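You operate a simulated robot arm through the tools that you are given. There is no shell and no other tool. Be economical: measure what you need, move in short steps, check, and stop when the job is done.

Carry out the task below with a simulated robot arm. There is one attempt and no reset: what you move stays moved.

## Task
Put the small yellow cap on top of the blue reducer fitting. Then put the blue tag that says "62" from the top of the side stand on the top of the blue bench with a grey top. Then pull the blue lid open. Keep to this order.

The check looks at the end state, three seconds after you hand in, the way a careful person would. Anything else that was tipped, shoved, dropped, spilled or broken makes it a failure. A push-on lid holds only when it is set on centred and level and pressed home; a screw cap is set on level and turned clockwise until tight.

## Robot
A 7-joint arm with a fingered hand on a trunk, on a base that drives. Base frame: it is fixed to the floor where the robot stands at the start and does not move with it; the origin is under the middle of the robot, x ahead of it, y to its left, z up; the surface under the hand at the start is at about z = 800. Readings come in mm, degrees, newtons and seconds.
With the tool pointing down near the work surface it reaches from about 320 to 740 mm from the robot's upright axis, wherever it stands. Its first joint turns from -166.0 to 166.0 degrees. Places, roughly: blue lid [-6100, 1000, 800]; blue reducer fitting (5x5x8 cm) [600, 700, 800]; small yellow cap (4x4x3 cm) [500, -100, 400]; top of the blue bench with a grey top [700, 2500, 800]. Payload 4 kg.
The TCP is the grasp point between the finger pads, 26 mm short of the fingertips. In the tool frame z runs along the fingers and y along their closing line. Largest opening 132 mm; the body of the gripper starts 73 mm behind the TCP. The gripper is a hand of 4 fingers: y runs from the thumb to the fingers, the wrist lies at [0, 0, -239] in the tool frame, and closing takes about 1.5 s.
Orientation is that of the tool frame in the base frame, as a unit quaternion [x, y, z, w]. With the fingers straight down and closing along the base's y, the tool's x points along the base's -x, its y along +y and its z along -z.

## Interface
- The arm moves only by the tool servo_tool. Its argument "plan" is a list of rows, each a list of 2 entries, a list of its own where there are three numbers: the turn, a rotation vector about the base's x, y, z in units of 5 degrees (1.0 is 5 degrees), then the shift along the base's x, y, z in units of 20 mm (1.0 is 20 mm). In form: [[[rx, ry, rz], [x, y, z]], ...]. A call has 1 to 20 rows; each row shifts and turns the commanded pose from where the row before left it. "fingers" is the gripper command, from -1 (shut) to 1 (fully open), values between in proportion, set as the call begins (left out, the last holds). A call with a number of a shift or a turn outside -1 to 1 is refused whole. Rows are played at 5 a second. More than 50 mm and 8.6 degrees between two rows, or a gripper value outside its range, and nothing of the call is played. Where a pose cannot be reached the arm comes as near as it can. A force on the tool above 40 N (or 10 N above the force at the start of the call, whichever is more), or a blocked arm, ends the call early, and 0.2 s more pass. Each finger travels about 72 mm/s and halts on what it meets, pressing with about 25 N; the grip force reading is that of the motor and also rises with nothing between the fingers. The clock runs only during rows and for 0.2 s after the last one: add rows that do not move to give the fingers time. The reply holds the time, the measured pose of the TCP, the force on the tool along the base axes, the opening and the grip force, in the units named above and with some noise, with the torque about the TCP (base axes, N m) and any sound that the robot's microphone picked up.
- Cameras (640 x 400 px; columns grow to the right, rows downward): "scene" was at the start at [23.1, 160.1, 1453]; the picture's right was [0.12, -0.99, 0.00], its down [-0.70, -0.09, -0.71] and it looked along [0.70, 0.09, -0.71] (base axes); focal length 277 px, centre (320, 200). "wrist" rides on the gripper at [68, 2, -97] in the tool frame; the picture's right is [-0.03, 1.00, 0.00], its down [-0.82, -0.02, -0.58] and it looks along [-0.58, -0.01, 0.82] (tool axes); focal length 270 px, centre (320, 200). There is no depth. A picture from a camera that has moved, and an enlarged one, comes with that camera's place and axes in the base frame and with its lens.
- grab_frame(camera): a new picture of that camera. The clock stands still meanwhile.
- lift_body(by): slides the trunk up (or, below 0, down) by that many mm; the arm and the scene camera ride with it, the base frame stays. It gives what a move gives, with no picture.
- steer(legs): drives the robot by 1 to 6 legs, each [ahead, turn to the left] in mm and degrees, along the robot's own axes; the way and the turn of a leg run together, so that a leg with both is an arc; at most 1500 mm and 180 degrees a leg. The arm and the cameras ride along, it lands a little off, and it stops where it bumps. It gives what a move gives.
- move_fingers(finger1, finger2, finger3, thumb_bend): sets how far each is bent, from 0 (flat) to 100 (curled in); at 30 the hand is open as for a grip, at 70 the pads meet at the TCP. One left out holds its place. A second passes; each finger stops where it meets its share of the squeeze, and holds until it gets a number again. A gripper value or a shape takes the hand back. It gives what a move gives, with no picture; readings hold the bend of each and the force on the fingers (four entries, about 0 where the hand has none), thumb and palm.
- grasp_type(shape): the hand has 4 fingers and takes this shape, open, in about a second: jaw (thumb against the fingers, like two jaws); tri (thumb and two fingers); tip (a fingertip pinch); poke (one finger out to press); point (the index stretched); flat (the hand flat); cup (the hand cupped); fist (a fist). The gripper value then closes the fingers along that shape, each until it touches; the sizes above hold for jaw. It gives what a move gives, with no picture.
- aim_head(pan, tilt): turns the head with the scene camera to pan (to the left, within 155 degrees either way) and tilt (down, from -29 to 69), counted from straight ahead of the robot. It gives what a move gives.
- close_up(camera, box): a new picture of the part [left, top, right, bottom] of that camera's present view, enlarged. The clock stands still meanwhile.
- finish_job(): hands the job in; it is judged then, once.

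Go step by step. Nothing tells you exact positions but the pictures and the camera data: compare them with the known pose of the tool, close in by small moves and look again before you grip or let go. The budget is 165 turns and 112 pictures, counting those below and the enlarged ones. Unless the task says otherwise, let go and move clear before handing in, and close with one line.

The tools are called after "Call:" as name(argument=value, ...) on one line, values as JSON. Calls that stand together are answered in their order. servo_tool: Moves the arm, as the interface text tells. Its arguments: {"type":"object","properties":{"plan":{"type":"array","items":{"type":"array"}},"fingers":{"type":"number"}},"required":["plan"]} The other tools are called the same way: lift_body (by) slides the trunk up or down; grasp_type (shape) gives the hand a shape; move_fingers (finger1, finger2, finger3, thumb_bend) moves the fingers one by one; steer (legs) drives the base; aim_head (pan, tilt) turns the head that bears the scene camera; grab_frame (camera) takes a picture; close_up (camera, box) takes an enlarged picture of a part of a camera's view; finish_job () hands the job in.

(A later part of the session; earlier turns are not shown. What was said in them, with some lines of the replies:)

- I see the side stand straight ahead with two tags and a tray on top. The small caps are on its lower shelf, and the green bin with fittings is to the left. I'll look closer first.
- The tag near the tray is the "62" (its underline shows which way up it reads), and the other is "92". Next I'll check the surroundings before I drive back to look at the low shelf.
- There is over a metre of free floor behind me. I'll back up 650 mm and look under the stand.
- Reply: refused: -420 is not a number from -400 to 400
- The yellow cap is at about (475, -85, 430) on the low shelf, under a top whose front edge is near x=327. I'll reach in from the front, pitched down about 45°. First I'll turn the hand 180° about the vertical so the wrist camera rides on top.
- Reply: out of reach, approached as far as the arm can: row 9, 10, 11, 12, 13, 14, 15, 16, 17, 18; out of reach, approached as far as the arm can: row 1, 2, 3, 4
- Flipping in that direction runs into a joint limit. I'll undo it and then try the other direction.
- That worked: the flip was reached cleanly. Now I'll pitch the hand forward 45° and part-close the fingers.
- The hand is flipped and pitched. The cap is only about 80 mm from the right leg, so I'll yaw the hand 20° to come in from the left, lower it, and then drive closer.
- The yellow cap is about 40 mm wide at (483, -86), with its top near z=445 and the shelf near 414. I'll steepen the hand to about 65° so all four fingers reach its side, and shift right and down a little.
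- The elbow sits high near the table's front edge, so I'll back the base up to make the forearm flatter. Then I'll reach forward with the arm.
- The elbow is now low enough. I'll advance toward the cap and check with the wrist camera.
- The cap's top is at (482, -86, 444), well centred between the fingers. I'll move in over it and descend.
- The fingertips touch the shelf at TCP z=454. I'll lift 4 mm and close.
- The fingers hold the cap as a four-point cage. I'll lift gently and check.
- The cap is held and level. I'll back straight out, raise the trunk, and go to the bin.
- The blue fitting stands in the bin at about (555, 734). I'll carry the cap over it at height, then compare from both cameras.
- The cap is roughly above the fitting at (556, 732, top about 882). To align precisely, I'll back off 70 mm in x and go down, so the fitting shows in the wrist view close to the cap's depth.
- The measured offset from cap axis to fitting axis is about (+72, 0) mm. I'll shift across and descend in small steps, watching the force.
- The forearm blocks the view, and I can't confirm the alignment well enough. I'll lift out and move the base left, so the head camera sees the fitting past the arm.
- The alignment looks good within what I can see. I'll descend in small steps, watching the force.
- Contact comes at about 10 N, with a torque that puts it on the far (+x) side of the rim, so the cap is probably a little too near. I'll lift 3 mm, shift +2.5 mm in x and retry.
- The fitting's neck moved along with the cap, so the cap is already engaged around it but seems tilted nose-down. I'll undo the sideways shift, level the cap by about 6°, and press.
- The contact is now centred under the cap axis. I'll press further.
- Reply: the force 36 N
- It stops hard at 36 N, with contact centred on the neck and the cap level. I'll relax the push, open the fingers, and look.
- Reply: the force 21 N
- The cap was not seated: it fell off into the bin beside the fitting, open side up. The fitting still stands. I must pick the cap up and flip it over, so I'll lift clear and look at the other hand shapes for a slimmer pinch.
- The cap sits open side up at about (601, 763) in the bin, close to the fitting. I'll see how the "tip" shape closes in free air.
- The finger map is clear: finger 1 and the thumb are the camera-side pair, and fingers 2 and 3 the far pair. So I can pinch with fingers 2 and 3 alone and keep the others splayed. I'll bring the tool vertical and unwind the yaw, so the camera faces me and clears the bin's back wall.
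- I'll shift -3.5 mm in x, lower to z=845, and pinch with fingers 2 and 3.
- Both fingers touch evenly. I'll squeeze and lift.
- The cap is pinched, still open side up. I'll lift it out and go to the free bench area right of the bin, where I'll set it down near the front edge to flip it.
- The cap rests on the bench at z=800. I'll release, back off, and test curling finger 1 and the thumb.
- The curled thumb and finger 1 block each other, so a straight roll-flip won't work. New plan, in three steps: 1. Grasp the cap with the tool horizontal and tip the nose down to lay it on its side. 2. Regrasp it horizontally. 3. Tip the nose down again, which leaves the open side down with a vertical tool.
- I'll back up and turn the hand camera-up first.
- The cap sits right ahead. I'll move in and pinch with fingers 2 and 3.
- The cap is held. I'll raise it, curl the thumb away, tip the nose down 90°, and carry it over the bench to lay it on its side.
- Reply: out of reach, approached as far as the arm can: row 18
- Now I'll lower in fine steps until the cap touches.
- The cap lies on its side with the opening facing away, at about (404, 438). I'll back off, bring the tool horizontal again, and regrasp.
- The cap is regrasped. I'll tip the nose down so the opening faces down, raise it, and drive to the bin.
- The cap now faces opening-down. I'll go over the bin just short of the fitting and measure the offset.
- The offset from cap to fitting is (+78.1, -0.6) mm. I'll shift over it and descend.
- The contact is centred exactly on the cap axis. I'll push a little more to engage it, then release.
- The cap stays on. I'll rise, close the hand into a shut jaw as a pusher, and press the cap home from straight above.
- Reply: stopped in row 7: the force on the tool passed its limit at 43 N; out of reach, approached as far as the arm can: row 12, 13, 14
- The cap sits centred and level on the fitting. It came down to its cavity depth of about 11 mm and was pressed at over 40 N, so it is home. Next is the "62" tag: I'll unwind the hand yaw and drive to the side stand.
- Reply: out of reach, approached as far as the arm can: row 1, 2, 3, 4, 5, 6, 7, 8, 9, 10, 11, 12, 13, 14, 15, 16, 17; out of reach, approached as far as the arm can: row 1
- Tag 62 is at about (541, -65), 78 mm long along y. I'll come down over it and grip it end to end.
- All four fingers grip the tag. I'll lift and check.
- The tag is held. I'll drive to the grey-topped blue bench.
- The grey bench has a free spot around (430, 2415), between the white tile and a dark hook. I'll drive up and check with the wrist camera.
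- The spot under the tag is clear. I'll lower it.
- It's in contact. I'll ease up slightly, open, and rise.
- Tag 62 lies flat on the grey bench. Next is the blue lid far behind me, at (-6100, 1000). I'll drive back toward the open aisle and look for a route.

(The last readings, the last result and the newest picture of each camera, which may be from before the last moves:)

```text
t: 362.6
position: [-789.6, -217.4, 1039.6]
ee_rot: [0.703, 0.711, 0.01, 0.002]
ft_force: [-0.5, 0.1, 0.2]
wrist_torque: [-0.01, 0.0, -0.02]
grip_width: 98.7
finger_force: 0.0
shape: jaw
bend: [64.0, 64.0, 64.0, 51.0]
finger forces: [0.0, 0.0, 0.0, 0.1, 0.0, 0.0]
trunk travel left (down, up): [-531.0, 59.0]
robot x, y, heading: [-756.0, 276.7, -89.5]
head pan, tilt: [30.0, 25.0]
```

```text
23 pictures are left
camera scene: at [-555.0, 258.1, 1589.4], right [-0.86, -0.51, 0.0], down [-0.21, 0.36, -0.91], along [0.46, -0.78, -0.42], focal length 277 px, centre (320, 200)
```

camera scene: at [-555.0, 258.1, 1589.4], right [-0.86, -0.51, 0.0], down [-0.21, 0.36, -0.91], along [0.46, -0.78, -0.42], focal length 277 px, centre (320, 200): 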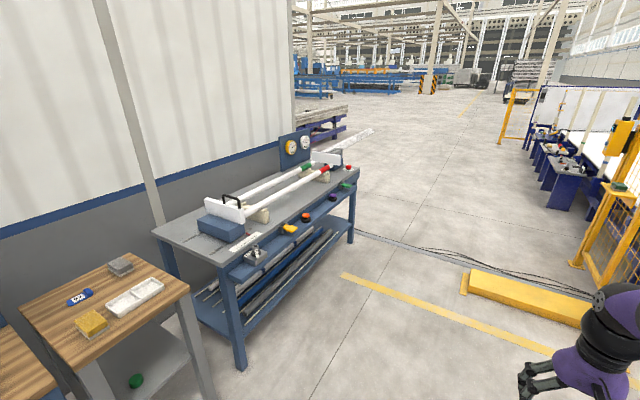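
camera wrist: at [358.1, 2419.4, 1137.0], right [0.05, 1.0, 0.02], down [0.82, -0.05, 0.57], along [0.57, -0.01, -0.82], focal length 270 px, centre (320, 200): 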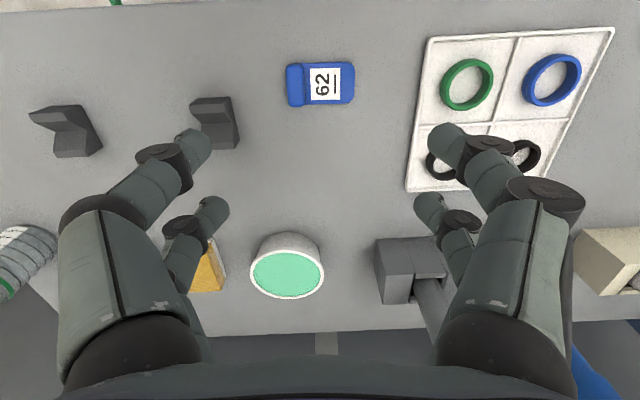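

Call:
aim_head(pan=-60, tilt=18)

Call:
grab_frame(camera="scene")

```text
t: 364.3
position: [-789.5, -217.0, 1038.5]
ee_rot: [0.703, 0.711, 0.01, 0.002]
ft_force: [-0.6, 0.0, -0.1]
wrist_torque: [-0.02, 0.0, 0.0]
grip_width: 98.8
finger_force: 0.1
shape: jaw
bend: [64.0, 64.0, 64.0, 51.0]
finger forces: [0.0, 0.0, 0.0, 0.0, 0.1, 0.0]
trunk travel left (down, up): [-531.0, 59.0]
robot x, y, heading: [-755.2, 279.1, -89.8]
head pan, tilt: [-60.0, 18.0]
```

```text
22 pictures are left
camera scene: at [-682.1, 290.3, 1600.8], right [-0.51, 0.86, 0.0], down [0.27, 0.16, -0.95], along [-0.82, -0.48, -0.31], focal length 277 px, centre (320, 200)
```

scene: 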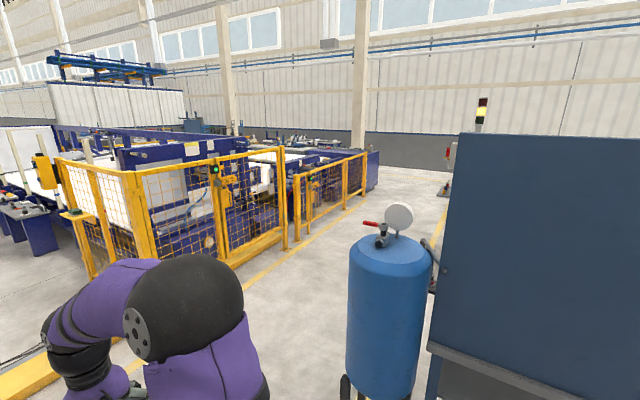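

The aisle between the fence and the blue tank is free at about y=-800. I'll drive along it.

Call:
steer(legs=[[1080, 0], [0, -90], [1500, 0], [1500, 0]])

Call:
aim_head(pan=-35, tilt=15)

Call:
grab_frame(camera="scene")

```text
t: 388.2
position: [-4243.6, -811.2, 1039.2]
ee_rot: [1.0, 0.012, 0.006, 0.007]
ft_force: [0.5, -0.8, 0.5]
wrist_torque: [0.01, -0.01, -0.01]
grip_width: 98.6
finger_force: 0.0
shape: jaw
bend: [64.0, 64.0, 64.0, 51.0]
finger forces: [0.1, 0.0, 0.0, 0.0, 0.0, 0.1]
trunk travel left (down, up): [-531.0, 59.0]
robot x, y, heading: [-3748.9, -838.1, -178.8]
head pan, tilt: [-60.0, 18.0]
```

```text
t: 389.1
position: [-4244.5, -812.0, 1039.8]
ee_rot: [1.0, 0.012, 0.005, 0.008]
ft_force: [-0.3, -0.7, 0.2]
wrist_torque: [0.0, 0.0, 0.01]
grip_width: 98.9
finger_force: 0.1
shape: jaw
bend: [64.0, 64.0, 64.0, 51.0]
finger forces: [0.0, 0.1, 0.0, 0.0, 0.0, 0.0]
trunk travel left (down, up): [-531.0, 59.0]
robot x, y, heading: [-3746.3, -838.3, -178.6]
head pan, tilt: [-35.0, 15.0]
```

```text
21 pictures are left
camera scene: at [-3760.2, -940.5, 1605.7], right [0.56, 0.83, 0.0], down [0.22, -0.14, -0.97], along [-0.8, 0.54, -0.26], focal length 277 px, centre (320, 200)
```

scene: 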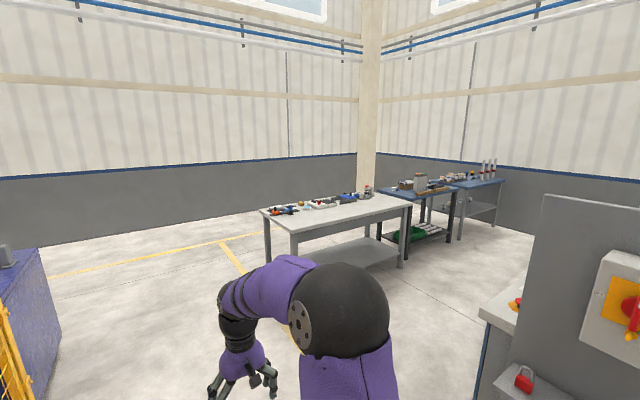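

Call:
close_up(camera="scene", box=[250, 170, 420, 270])

```text
3.76 times, centred on (335, 220) of scene
camera zoom: at [-3760.2, -940.5, 1605.7], right [0.56, 0.83, 0.0], down [0.22, -0.14, -0.97], along [-0.8, 0.54, -0.26], focal length 1043 px, centre (264, 125)
```

zoom: 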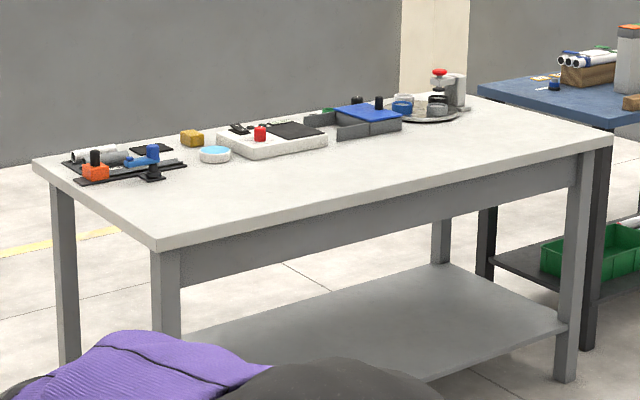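

The blue lid is on a grey box on the white table, near its far side at about (-6050, 980). I'll drive around to face it from the table's long side.

Call:
steer(legs=[[1180, -1], [0, -90], [900, 0], [930, 0], [0, 90]])

Call:
aim_head(pan=8, tilt=30)

Call:
grab_frame(camera="scene")

```text
t: 412.4
position: [-5449.2, 1009.6, 1037.7]
ee_rot: [1.0, 0.013, 0.005, 0.008]
ft_force: [0.0, -0.2, -0.8]
wrist_torque: [-0.02, 0.03, 0.0]
grip_width: 98.8
finger_force: 0.0
shape: jaw
bend: [64.0, 64.0, 64.0, 51.0]
finger forces: [0.1, 0.1, 0.0, 0.1, 0.1, 0.0]
trunk travel left (down, up): [-531.0, 59.0]
robot x, y, heading: [-4955.0, 982.6, -178.5]
head pan, tilt: [-35.0, 15.0]
```

```text
t: 413.5
position: [-5449.4, 1011.4, 1038.9]
ee_rot: [1.0, 0.014, 0.006, 0.008]
ft_force: [0.4, 0.0, -0.1]
wrist_torque: [0.02, 0.01, -0.01]
grip_width: 98.4
finger_force: 0.0
shape: jaw
bend: [64.0, 64.0, 64.0, 51.0]
finger forces: [0.0, 0.0, 0.0, 0.0, 0.1, 0.0]
trunk travel left (down, up): [-531.0, 59.0]
robot x, y, heading: [-4952.7, 984.2, -178.6]
head pan, tilt: [8.0, 30.0]
```

```text
19 pictures are left
camera scene: at [-4976.5, 815.8, 1581.5], right [-0.16, 0.99, 0.0], down [0.49, 0.08, -0.87], along [-0.85, -0.14, -0.5], focal length 277 px, centre (320, 200)
```

scene: 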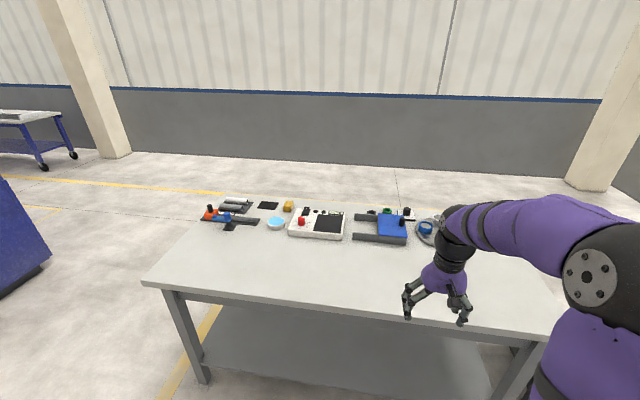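

Call:
close_up(camera="scene", box=[340, 195, 452, 265])

```text
5.71 times, centred on (396, 230) of scene
camera zoom: at [-4976.5, 815.8, 1581.5], right [-0.16, 0.99, 0.0], down [0.49, 0.08, -0.87], along [-0.85, -0.14, -0.5], focal length 1582 px, centre (-114, 29)
```

zoom: 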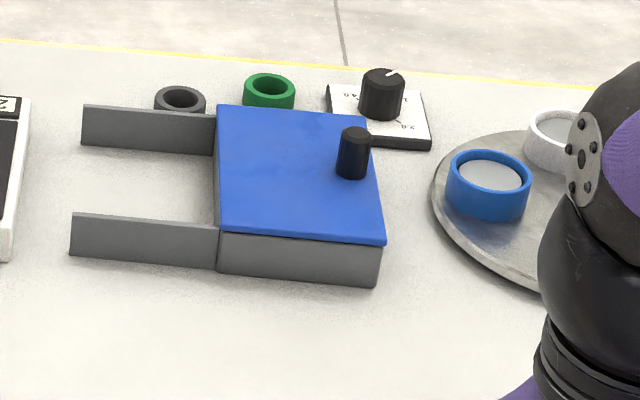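

It's a sliding lid: the knob is at about (-6060, 1018, 842–886), and the rails run toward -y. I'll drive closer, pitch the hand slightly forward, and come over the knob.

Call:
steer(legs=[[285, 0]])

Call:
servo_tool(plan=[[[0, 1, 0], [-1, 0, 0]], [[0, 1, 0], [-1, 0, 0]], [[0, 1, 0], [-1, 0, 0]], [[0, 1, 0], [-1, 0, 0]], [[0, 1, 0], [-1, 0, 0]], [[0, 0, 0], [-1, 0, 0]], [[0, 0, 0], [-1, 0, 0]], [[0, 0, 0], [-1, 0, 0]], [[0, 0, 0], [-1, 0, 0]], [[0, 0, 0], [-1, 0, 0]], [[0, 0, 0], [-1, 0, 0]], [[0, 0, 0], [-1, 0, 0]], [[0, 0, 0], [0, 0, 0]]], fingers=0.2)

Call:
grab_frame(camera="wrist")

```text
t: 415.4
position: [-5734.7, 1004.6, 1038.9]
ee_rot: [1.0, 0.012, 0.005, 0.008]
ft_force: [0.5, -0.4, 0.9]
wrist_torque: [0.01, 0.01, 0.0]
grip_width: 99.0
finger_force: 0.1
shape: jaw
bend: [64.0, 64.0, 64.0, 51.0]
finger forces: [0.0, 0.0, 0.0, 0.0, 0.0, 0.0]
trunk travel left (down, up): [-531.0, 59.0]
robot x, y, heading: [-5236.7, 980.1, -178.4]
head pan, tilt: [8.0, 30.0]
```

```text
t: 418.2
position: [-5975.3, 1003.6, 1037.9]
ee_rot: [0.977, 0.015, -0.211, 0.005]
ft_force: [0.6, 0.1, 0.1]
wrist_torque: [0.01, 0.01, 0.03]
grip_width: 79.6
finger_force: 0.1
shape: jaw
bend: [71.0, 71.0, 71.0, 70.0]
finger forces: [0.0, 0.0, 0.0, 0.1, 0.1, 0.0]
trunk travel left (down, up): [-531.0, 59.0]
robot x, y, heading: [-5239.1, 983.6, -178.7]
head pan, tilt: [8.0, 30.0]
```

```text
17 pictures are left
camera wrist: at [-5870.6, 1005.5, 1098.7], right [0.01, -1.0, 0.01], down [-0.51, 0.01, 0.86], along [-0.86, -0.01, -0.51], focal length 270 px, centre (320, 200)
```

wrist: 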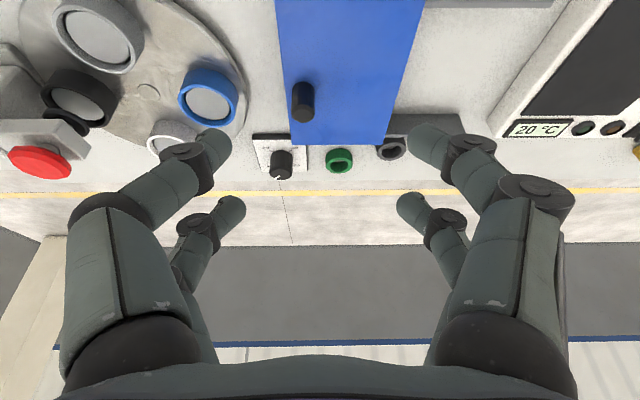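

The knob is confirmed at about (-6061, 1020). I'll move over it and descend around it.

Call:
servo_tool(plan=[[[0, 0, 0], [-1, 0.2, 0]], [[0, 0, 0], [-1, 0.2, 0]], [[0, 0, 0], [-1, 0.2, 0]], [[0, 0, 0], [-0.95, 0.22, 0]], [[0, 0, 0], [0, 0, -1]], [[0, 0, 0], [0, 0, -1]], [[0, 0, 0], [0, 0, -1]], [[0, 0, 0], [0, 0, -1]], [[0, 0, 0], [0, 0, -1]], [[0, 0, 0], [0, 0, 0]]])

Call:
grab_frame(camera="wrist")

```text
t: 420.4
position: [-6054.5, 1020.8, 938.2]
ee_rot: [0.977, 0.014, -0.213, 0.005]
ft_force: [0.0, -0.5, 1.0]
wrist_torque: [0.0, 0.0, -0.01]
grip_width: 79.6
finger_force: 0.1
shape: jaw
bend: [71.0, 71.0, 71.0, 70.0]
finger forces: [0.1, 0.0, 0.0, 0.0, 0.0, 0.1]
trunk travel left (down, up): [-531.0, 59.0]
robot x, y, heading: [-5238.7, 980.0, -178.6]
head pan, tilt: [8.0, 30.0]
```

```text
16 pictures are left
camera wrist: at [-5950.3, 1022.4, 999.2], right [0.01, -1.0, 0.01], down [-0.51, 0.01, 0.86], along [-0.86, -0.01, -0.51], focal length 270 px, centre (320, 200)
```

wrist: 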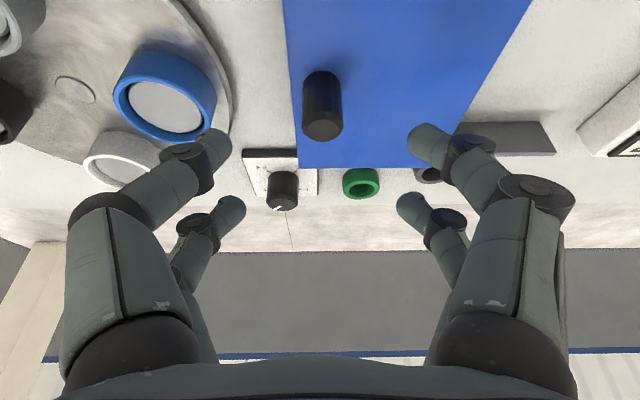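

Call:
servo_tool(plan=[[[0, 0, 0], [0, 0, -0.8]], [[0, 0, 0], [0, 0, -0.8]], [[0, 0, 0], [0, 0, -0.6]], [[0, 0, 0], [0, 0, -0.5]], [[0, 0, 0], [0, 0, 0]]])

Call:
servo_tool(plan=[[[0, 0, 0], [0, 0, 0]], [[0, 0, 0], [0, 0, 0]], [[0, 0, 0], [0, 0, 0]], [[0, 0, 0], [0, 0, 0]], [[0, 0, 0], [0, 0, 0]], [[0, 0, 0], [0, 0, 0]]], fingers=-1)

Call:
grab_frame(camera="wrist")

```text
t: 421.6
position: [-6053.4, 1020.6, 884.6]
ee_rot: [0.977, 0.014, -0.212, 0.005]
ft_force: [-0.2, 0.8, -0.3]
wrist_torque: [-0.02, 0.01, 0.01]
grip_width: 79.7
finger_force: 0.1
shape: jaw
bend: [71.0, 71.0, 71.0, 70.0]
finger forces: [0.0, 0.0, 0.1, 0.0, 0.0, 0.0]
trunk travel left (down, up): [-531.0, 59.0]
robot x, y, heading: [-5239.9, 977.8, -178.4]
head pan, tilt: [8.0, 30.0]
```

```text
t: 423.0
position: [-6054.6, 1018.8, 885.4]
ee_rot: [0.977, 0.013, -0.211, 0.005]
ft_force: [-7.7, -3.0, -1.6]
wrist_torque: [-0.07, -0.33, 0.0]
grip_width: 0.2
finger_force: 25.1
shape: jaw
bend: [62.0, 72.0, 71.0, 70.0]
finger forces: [0.0, 19.6, 19.7, 0.0, 0.0, 0.0]
trunk travel left (down, up): [-531.0, 59.0]
robot x, y, heading: [-5241.9, 978.4, -178.6]
head pan, tilt: [8.0, 30.0]
```

```text
15 pictures are left
camera wrist: at [-5950.9, 1021.8, 944.9], right [0.01, -1.0, 0.01], down [-0.5, 0.01, 0.86], along [-0.86, -0.01, -0.5], focal length 270 px, centre (320, 200)
```

wrist: 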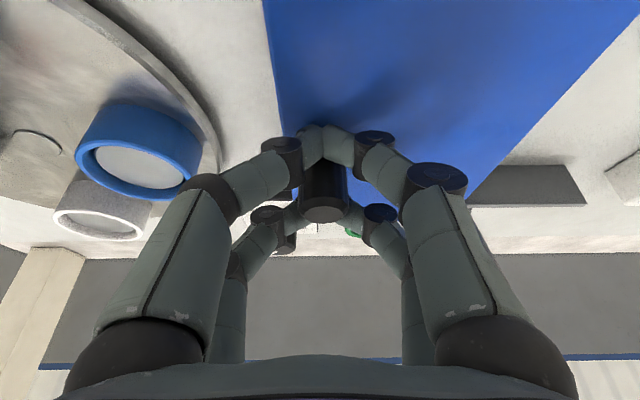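

The knob is gripped. I'll pull toward -y in small steps, watching the force.

Call:
servo_tool(plan=[[[0, 0, 0], [0, -0.3, 0]], [[0, 0, 0], [0, -0.3, 0]], [[0, 0, 0], [0, -0.3, 0]], [[0, 0, 0], [0, 0, 0]]])

```text
t: 424.0
position: [-6054.6, 1001.6, 885.8]
ee_rot: [0.977, 0.015, -0.211, 0.006]
ft_force: [-10.6, -1.0, -0.8]
wrist_torque: [0.01, -0.26, -0.03]
grip_width: 0.0
finger_force: 24.8
shape: jaw
bend: [62.0, 72.0, 71.0, 70.0]
finger forces: [0.0, 20.2, 20.7, 0.1, 0.0, 0.0]
trunk travel left (down, up): [-531.0, 59.0]
robot x, y, heading: [-5239.2, 978.0, -178.9]
head pan, tilt: [8.0, 30.0]
```

It moves freely. I'll continue to the end of travel.

Call:
servo_tool(plan=[[[0, 0, 0], [0, -0.5, 0]], [[0, 0, 0], [0, -0.5, 0]], [[0, 0, 0], [0, -0.5, 0]], [[0, 0, 0], [0, -0.5, 0]], [[0, 0, 0], [0, -0.5, 0]], [[0, 0, 0], [0, -0.5, 0]], [[0, 0, 0], [0, -0.5, 0]], [[0, 0, 0], [0, 0, 0]]])

Call:
close_up(camera="scene", box=[310, 190, 470, 290])

```text
t: 425.8
position: [-6055.1, 932.2, 883.9]
ee_rot: [0.977, 0.014, -0.211, 0.005]
ft_force: [-14.6, -0.5, 3.0]
wrist_torque: [-0.06, -0.13, -0.03]
grip_width: 0.0
finger_force: 25.1
shape: jaw
bend: [62.0, 72.0, 71.0, 70.0]
finger forces: [0.0, 20.8, 21.6, 0.0, 0.0, 0.1]
trunk travel left (down, up): [-531.0, 59.0]
robot x, y, heading: [-5239.2, 976.5, -178.6]
head pan, tilt: [8.0, 30.0]
```

```text
4.00 times, centred on (390, 240) of scene
camera zoom: at [-5263.3, 809.1, 1581.5], right [-0.16, 0.99, 0.0], down [0.49, 0.08, -0.87], along [-0.85, -0.14, -0.5], focal length 1108 px, centre (40, 40)
```

zoom: 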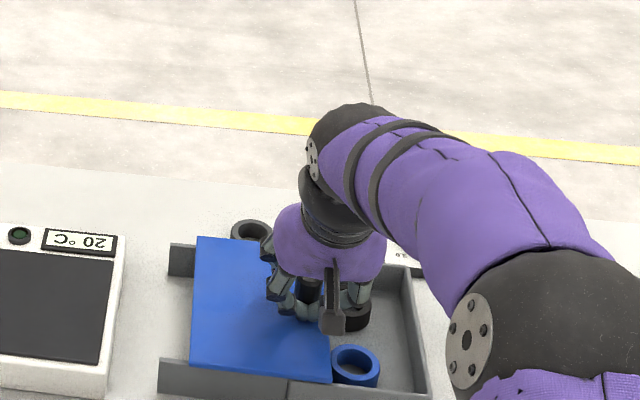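

The lid has slid about 85 mm and the box interior shows. I'll ease the sideways load slightly and pull the rest.

Call:
servo_tool(plan=[[[0, 0, 0], [-0.12, 0, 0]], [[0, 0, 0], [0, -0.3, 0]], [[0, 0, 0], [0, -0.3, 0]], [[0, 0, 0], [0, -0.3, 0]], [[0, 0, 0], [0, -0.3, 0]], [[0, 0, 0], [0, 0, 0]]])

```text
t: 427.2
position: [-6054.8, 907.5, 883.8]
ee_rot: [0.978, 0.014, -0.21, 0.006]
ft_force: [3.6, -0.5, 3.5]
wrist_torque: [-0.05, -0.62, 0.0]
grip_width: 0.1
finger_force: 24.6
shape: jaw
bend: [62.0, 72.0, 71.0, 70.0]
finger forces: [0.1, 19.6, 20.3, 0.0, 0.0, 0.0]
trunk travel left (down, up): [-531.0, 59.0]
robot x, y, heading: [-5238.8, 977.1, -178.3]
head pan, tilt: [8.0, 30.0]
```

Call:
servo_tool(plan=[[[0, 0, 0], [0, -0.15, 0]], [[0, 0, 0], [0, -0.15, 0]], [[0, 0, 0], [0, 0, 0]]])

Call:
close_up(camera="scene", box=[310, 190, 470, 290])

```text
t: 428.0
position: [-6054.4, 902.0, 883.7]
ee_rot: [0.977, 0.014, -0.211, 0.005]
ft_force: [7.2, 0.0, 0.3]
wrist_torque: [-0.02, -0.73, 0.05]
grip_width: 0.0
finger_force: 24.9
shape: jaw
bend: [62.0, 72.0, 71.0, 70.0]
finger forces: [0.1, 19.5, 20.2, 0.1, 0.0, 0.0]
trunk travel left (down, up): [-531.0, 59.0]
robot x, y, heading: [-5234.5, 974.2, -178.3]
head pan, tilt: [8.0, 30.0]
```

```text
4.00 times, centred on (390, 240) of scene
camera zoom: at [-5261.1, 809.1, 1581.5], right [-0.16, 0.99, 0.0], down [0.49, 0.08, -0.87], along [-0.85, -0.14, -0.5], focal length 1108 px, centre (40, 40)
```

zoom: 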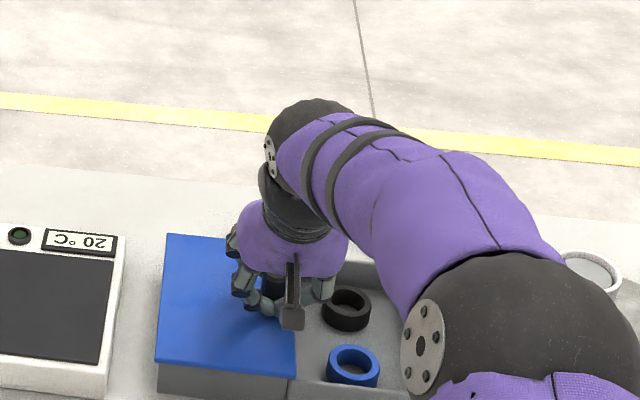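

The lid is fully open: it covers the rails and the whole compartment is exposed. I'll release and rise.

Call:
servo_tool(plan=[[[0, 0, 0], [0, 0, 0]], [[0, 0, 0], [0, 0, 0]], [[0, 0, 0], [0, 0, 0]], [[0, 0, 0], [0, 0, 0]], [[0, 0, 0], [0, 0, 0]], [[0, 0, 0], [0, 0, 0]], [[0, 0, 0], [0, 0, 0.5]], [[0, 0, 0], [0, 0, 1]], [[0, 0, 0], [0, 0, 1]], [[0, 0, 0], [0, 0, 1]], [[0, 0, 0], [0, 0, 1]], [[0, 0, 0], [0, 0, 1]], [[0, 0, 0], [0, 0, 1]], [[0, 0, 0], [0, 0, 1]], [[0, 0, 0], [1, 0, 0]], [[0, 0, 0], [1, 0, 0]], [[0, 0, 0], [1, 0, 0]], [[0, 0, 0], [1, 0, 0]]], fingers=0.3)

Call:
grab_frame(camera="wrist")

```text
t: 431.8
position: [-5975.5, 901.3, 1035.6]
ee_rot: [0.977, 0.014, -0.211, 0.004]
ft_force: [1.1, -0.1, 0.6]
wrist_torque: [-0.02, -0.06, 0.04]
grip_width: 85.5
finger_force: 0.1
shape: jaw
bend: [70.0, 70.0, 70.0, 64.0]
finger forces: [0.1, 0.0, 0.1, 0.0, 0.0, 0.0]
trunk travel left (down, up): [-531.0, 59.0]
robot x, y, heading: [-5232.4, 978.5, -178.4]
head pan, tilt: [8.0, 30.0]
```

```text
12 pictures are left
camera wrist: at [-5871.2, 903.6, 1095.7], right [0.01, -1.0, 0.01], down [-0.5, 0.01, 0.86], along [-0.86, -0.01, -0.5], focal length 270 px, centre (320, 200)
```

wrist: 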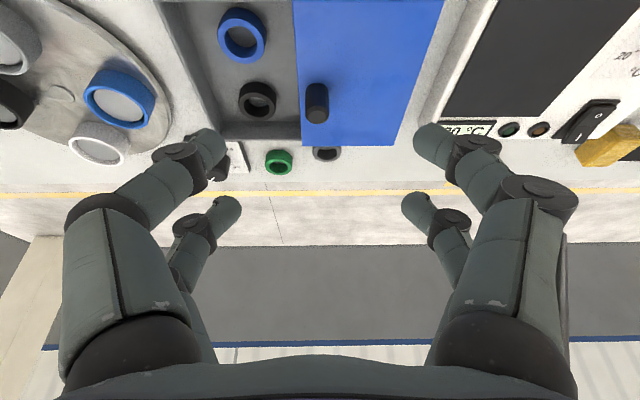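

The lid stays open and everything around it stands undisturbed. I'll back clear of the table and hand in.

Call:
steer(legs=[[-250, 0]])

Call:
finish_job()

```text
t: 433.7
position: [-5725.4, 906.5, 1035.2]
ee_rot: [0.977, 0.016, -0.211, 0.006]
ft_force: [0.4, 0.3, 0.6]
wrist_torque: [0.02, -0.06, 0.01]
grip_width: 85.4
finger_force: 0.1
shape: jaw
bend: [70.0, 70.0, 70.0, 64.0]
finger forces: [0.0, 0.0, 0.0, 0.1, 0.0, 0.1]
trunk travel left (down, up): [-531.0, 59.0]
robot x, y, heading: [-4988.8, 987.0, -178.8]
head pan, tilt: [8.0, 30.0]
```

```text
The job is handed in.
```

I handed in all three steps, done in order: the yellow cap is pressed onto the blue reducer (it fell off once, and I flipped and reseated it), tag 62 lies on the grey-topped blue bench, and the blue lid is slid fully open.
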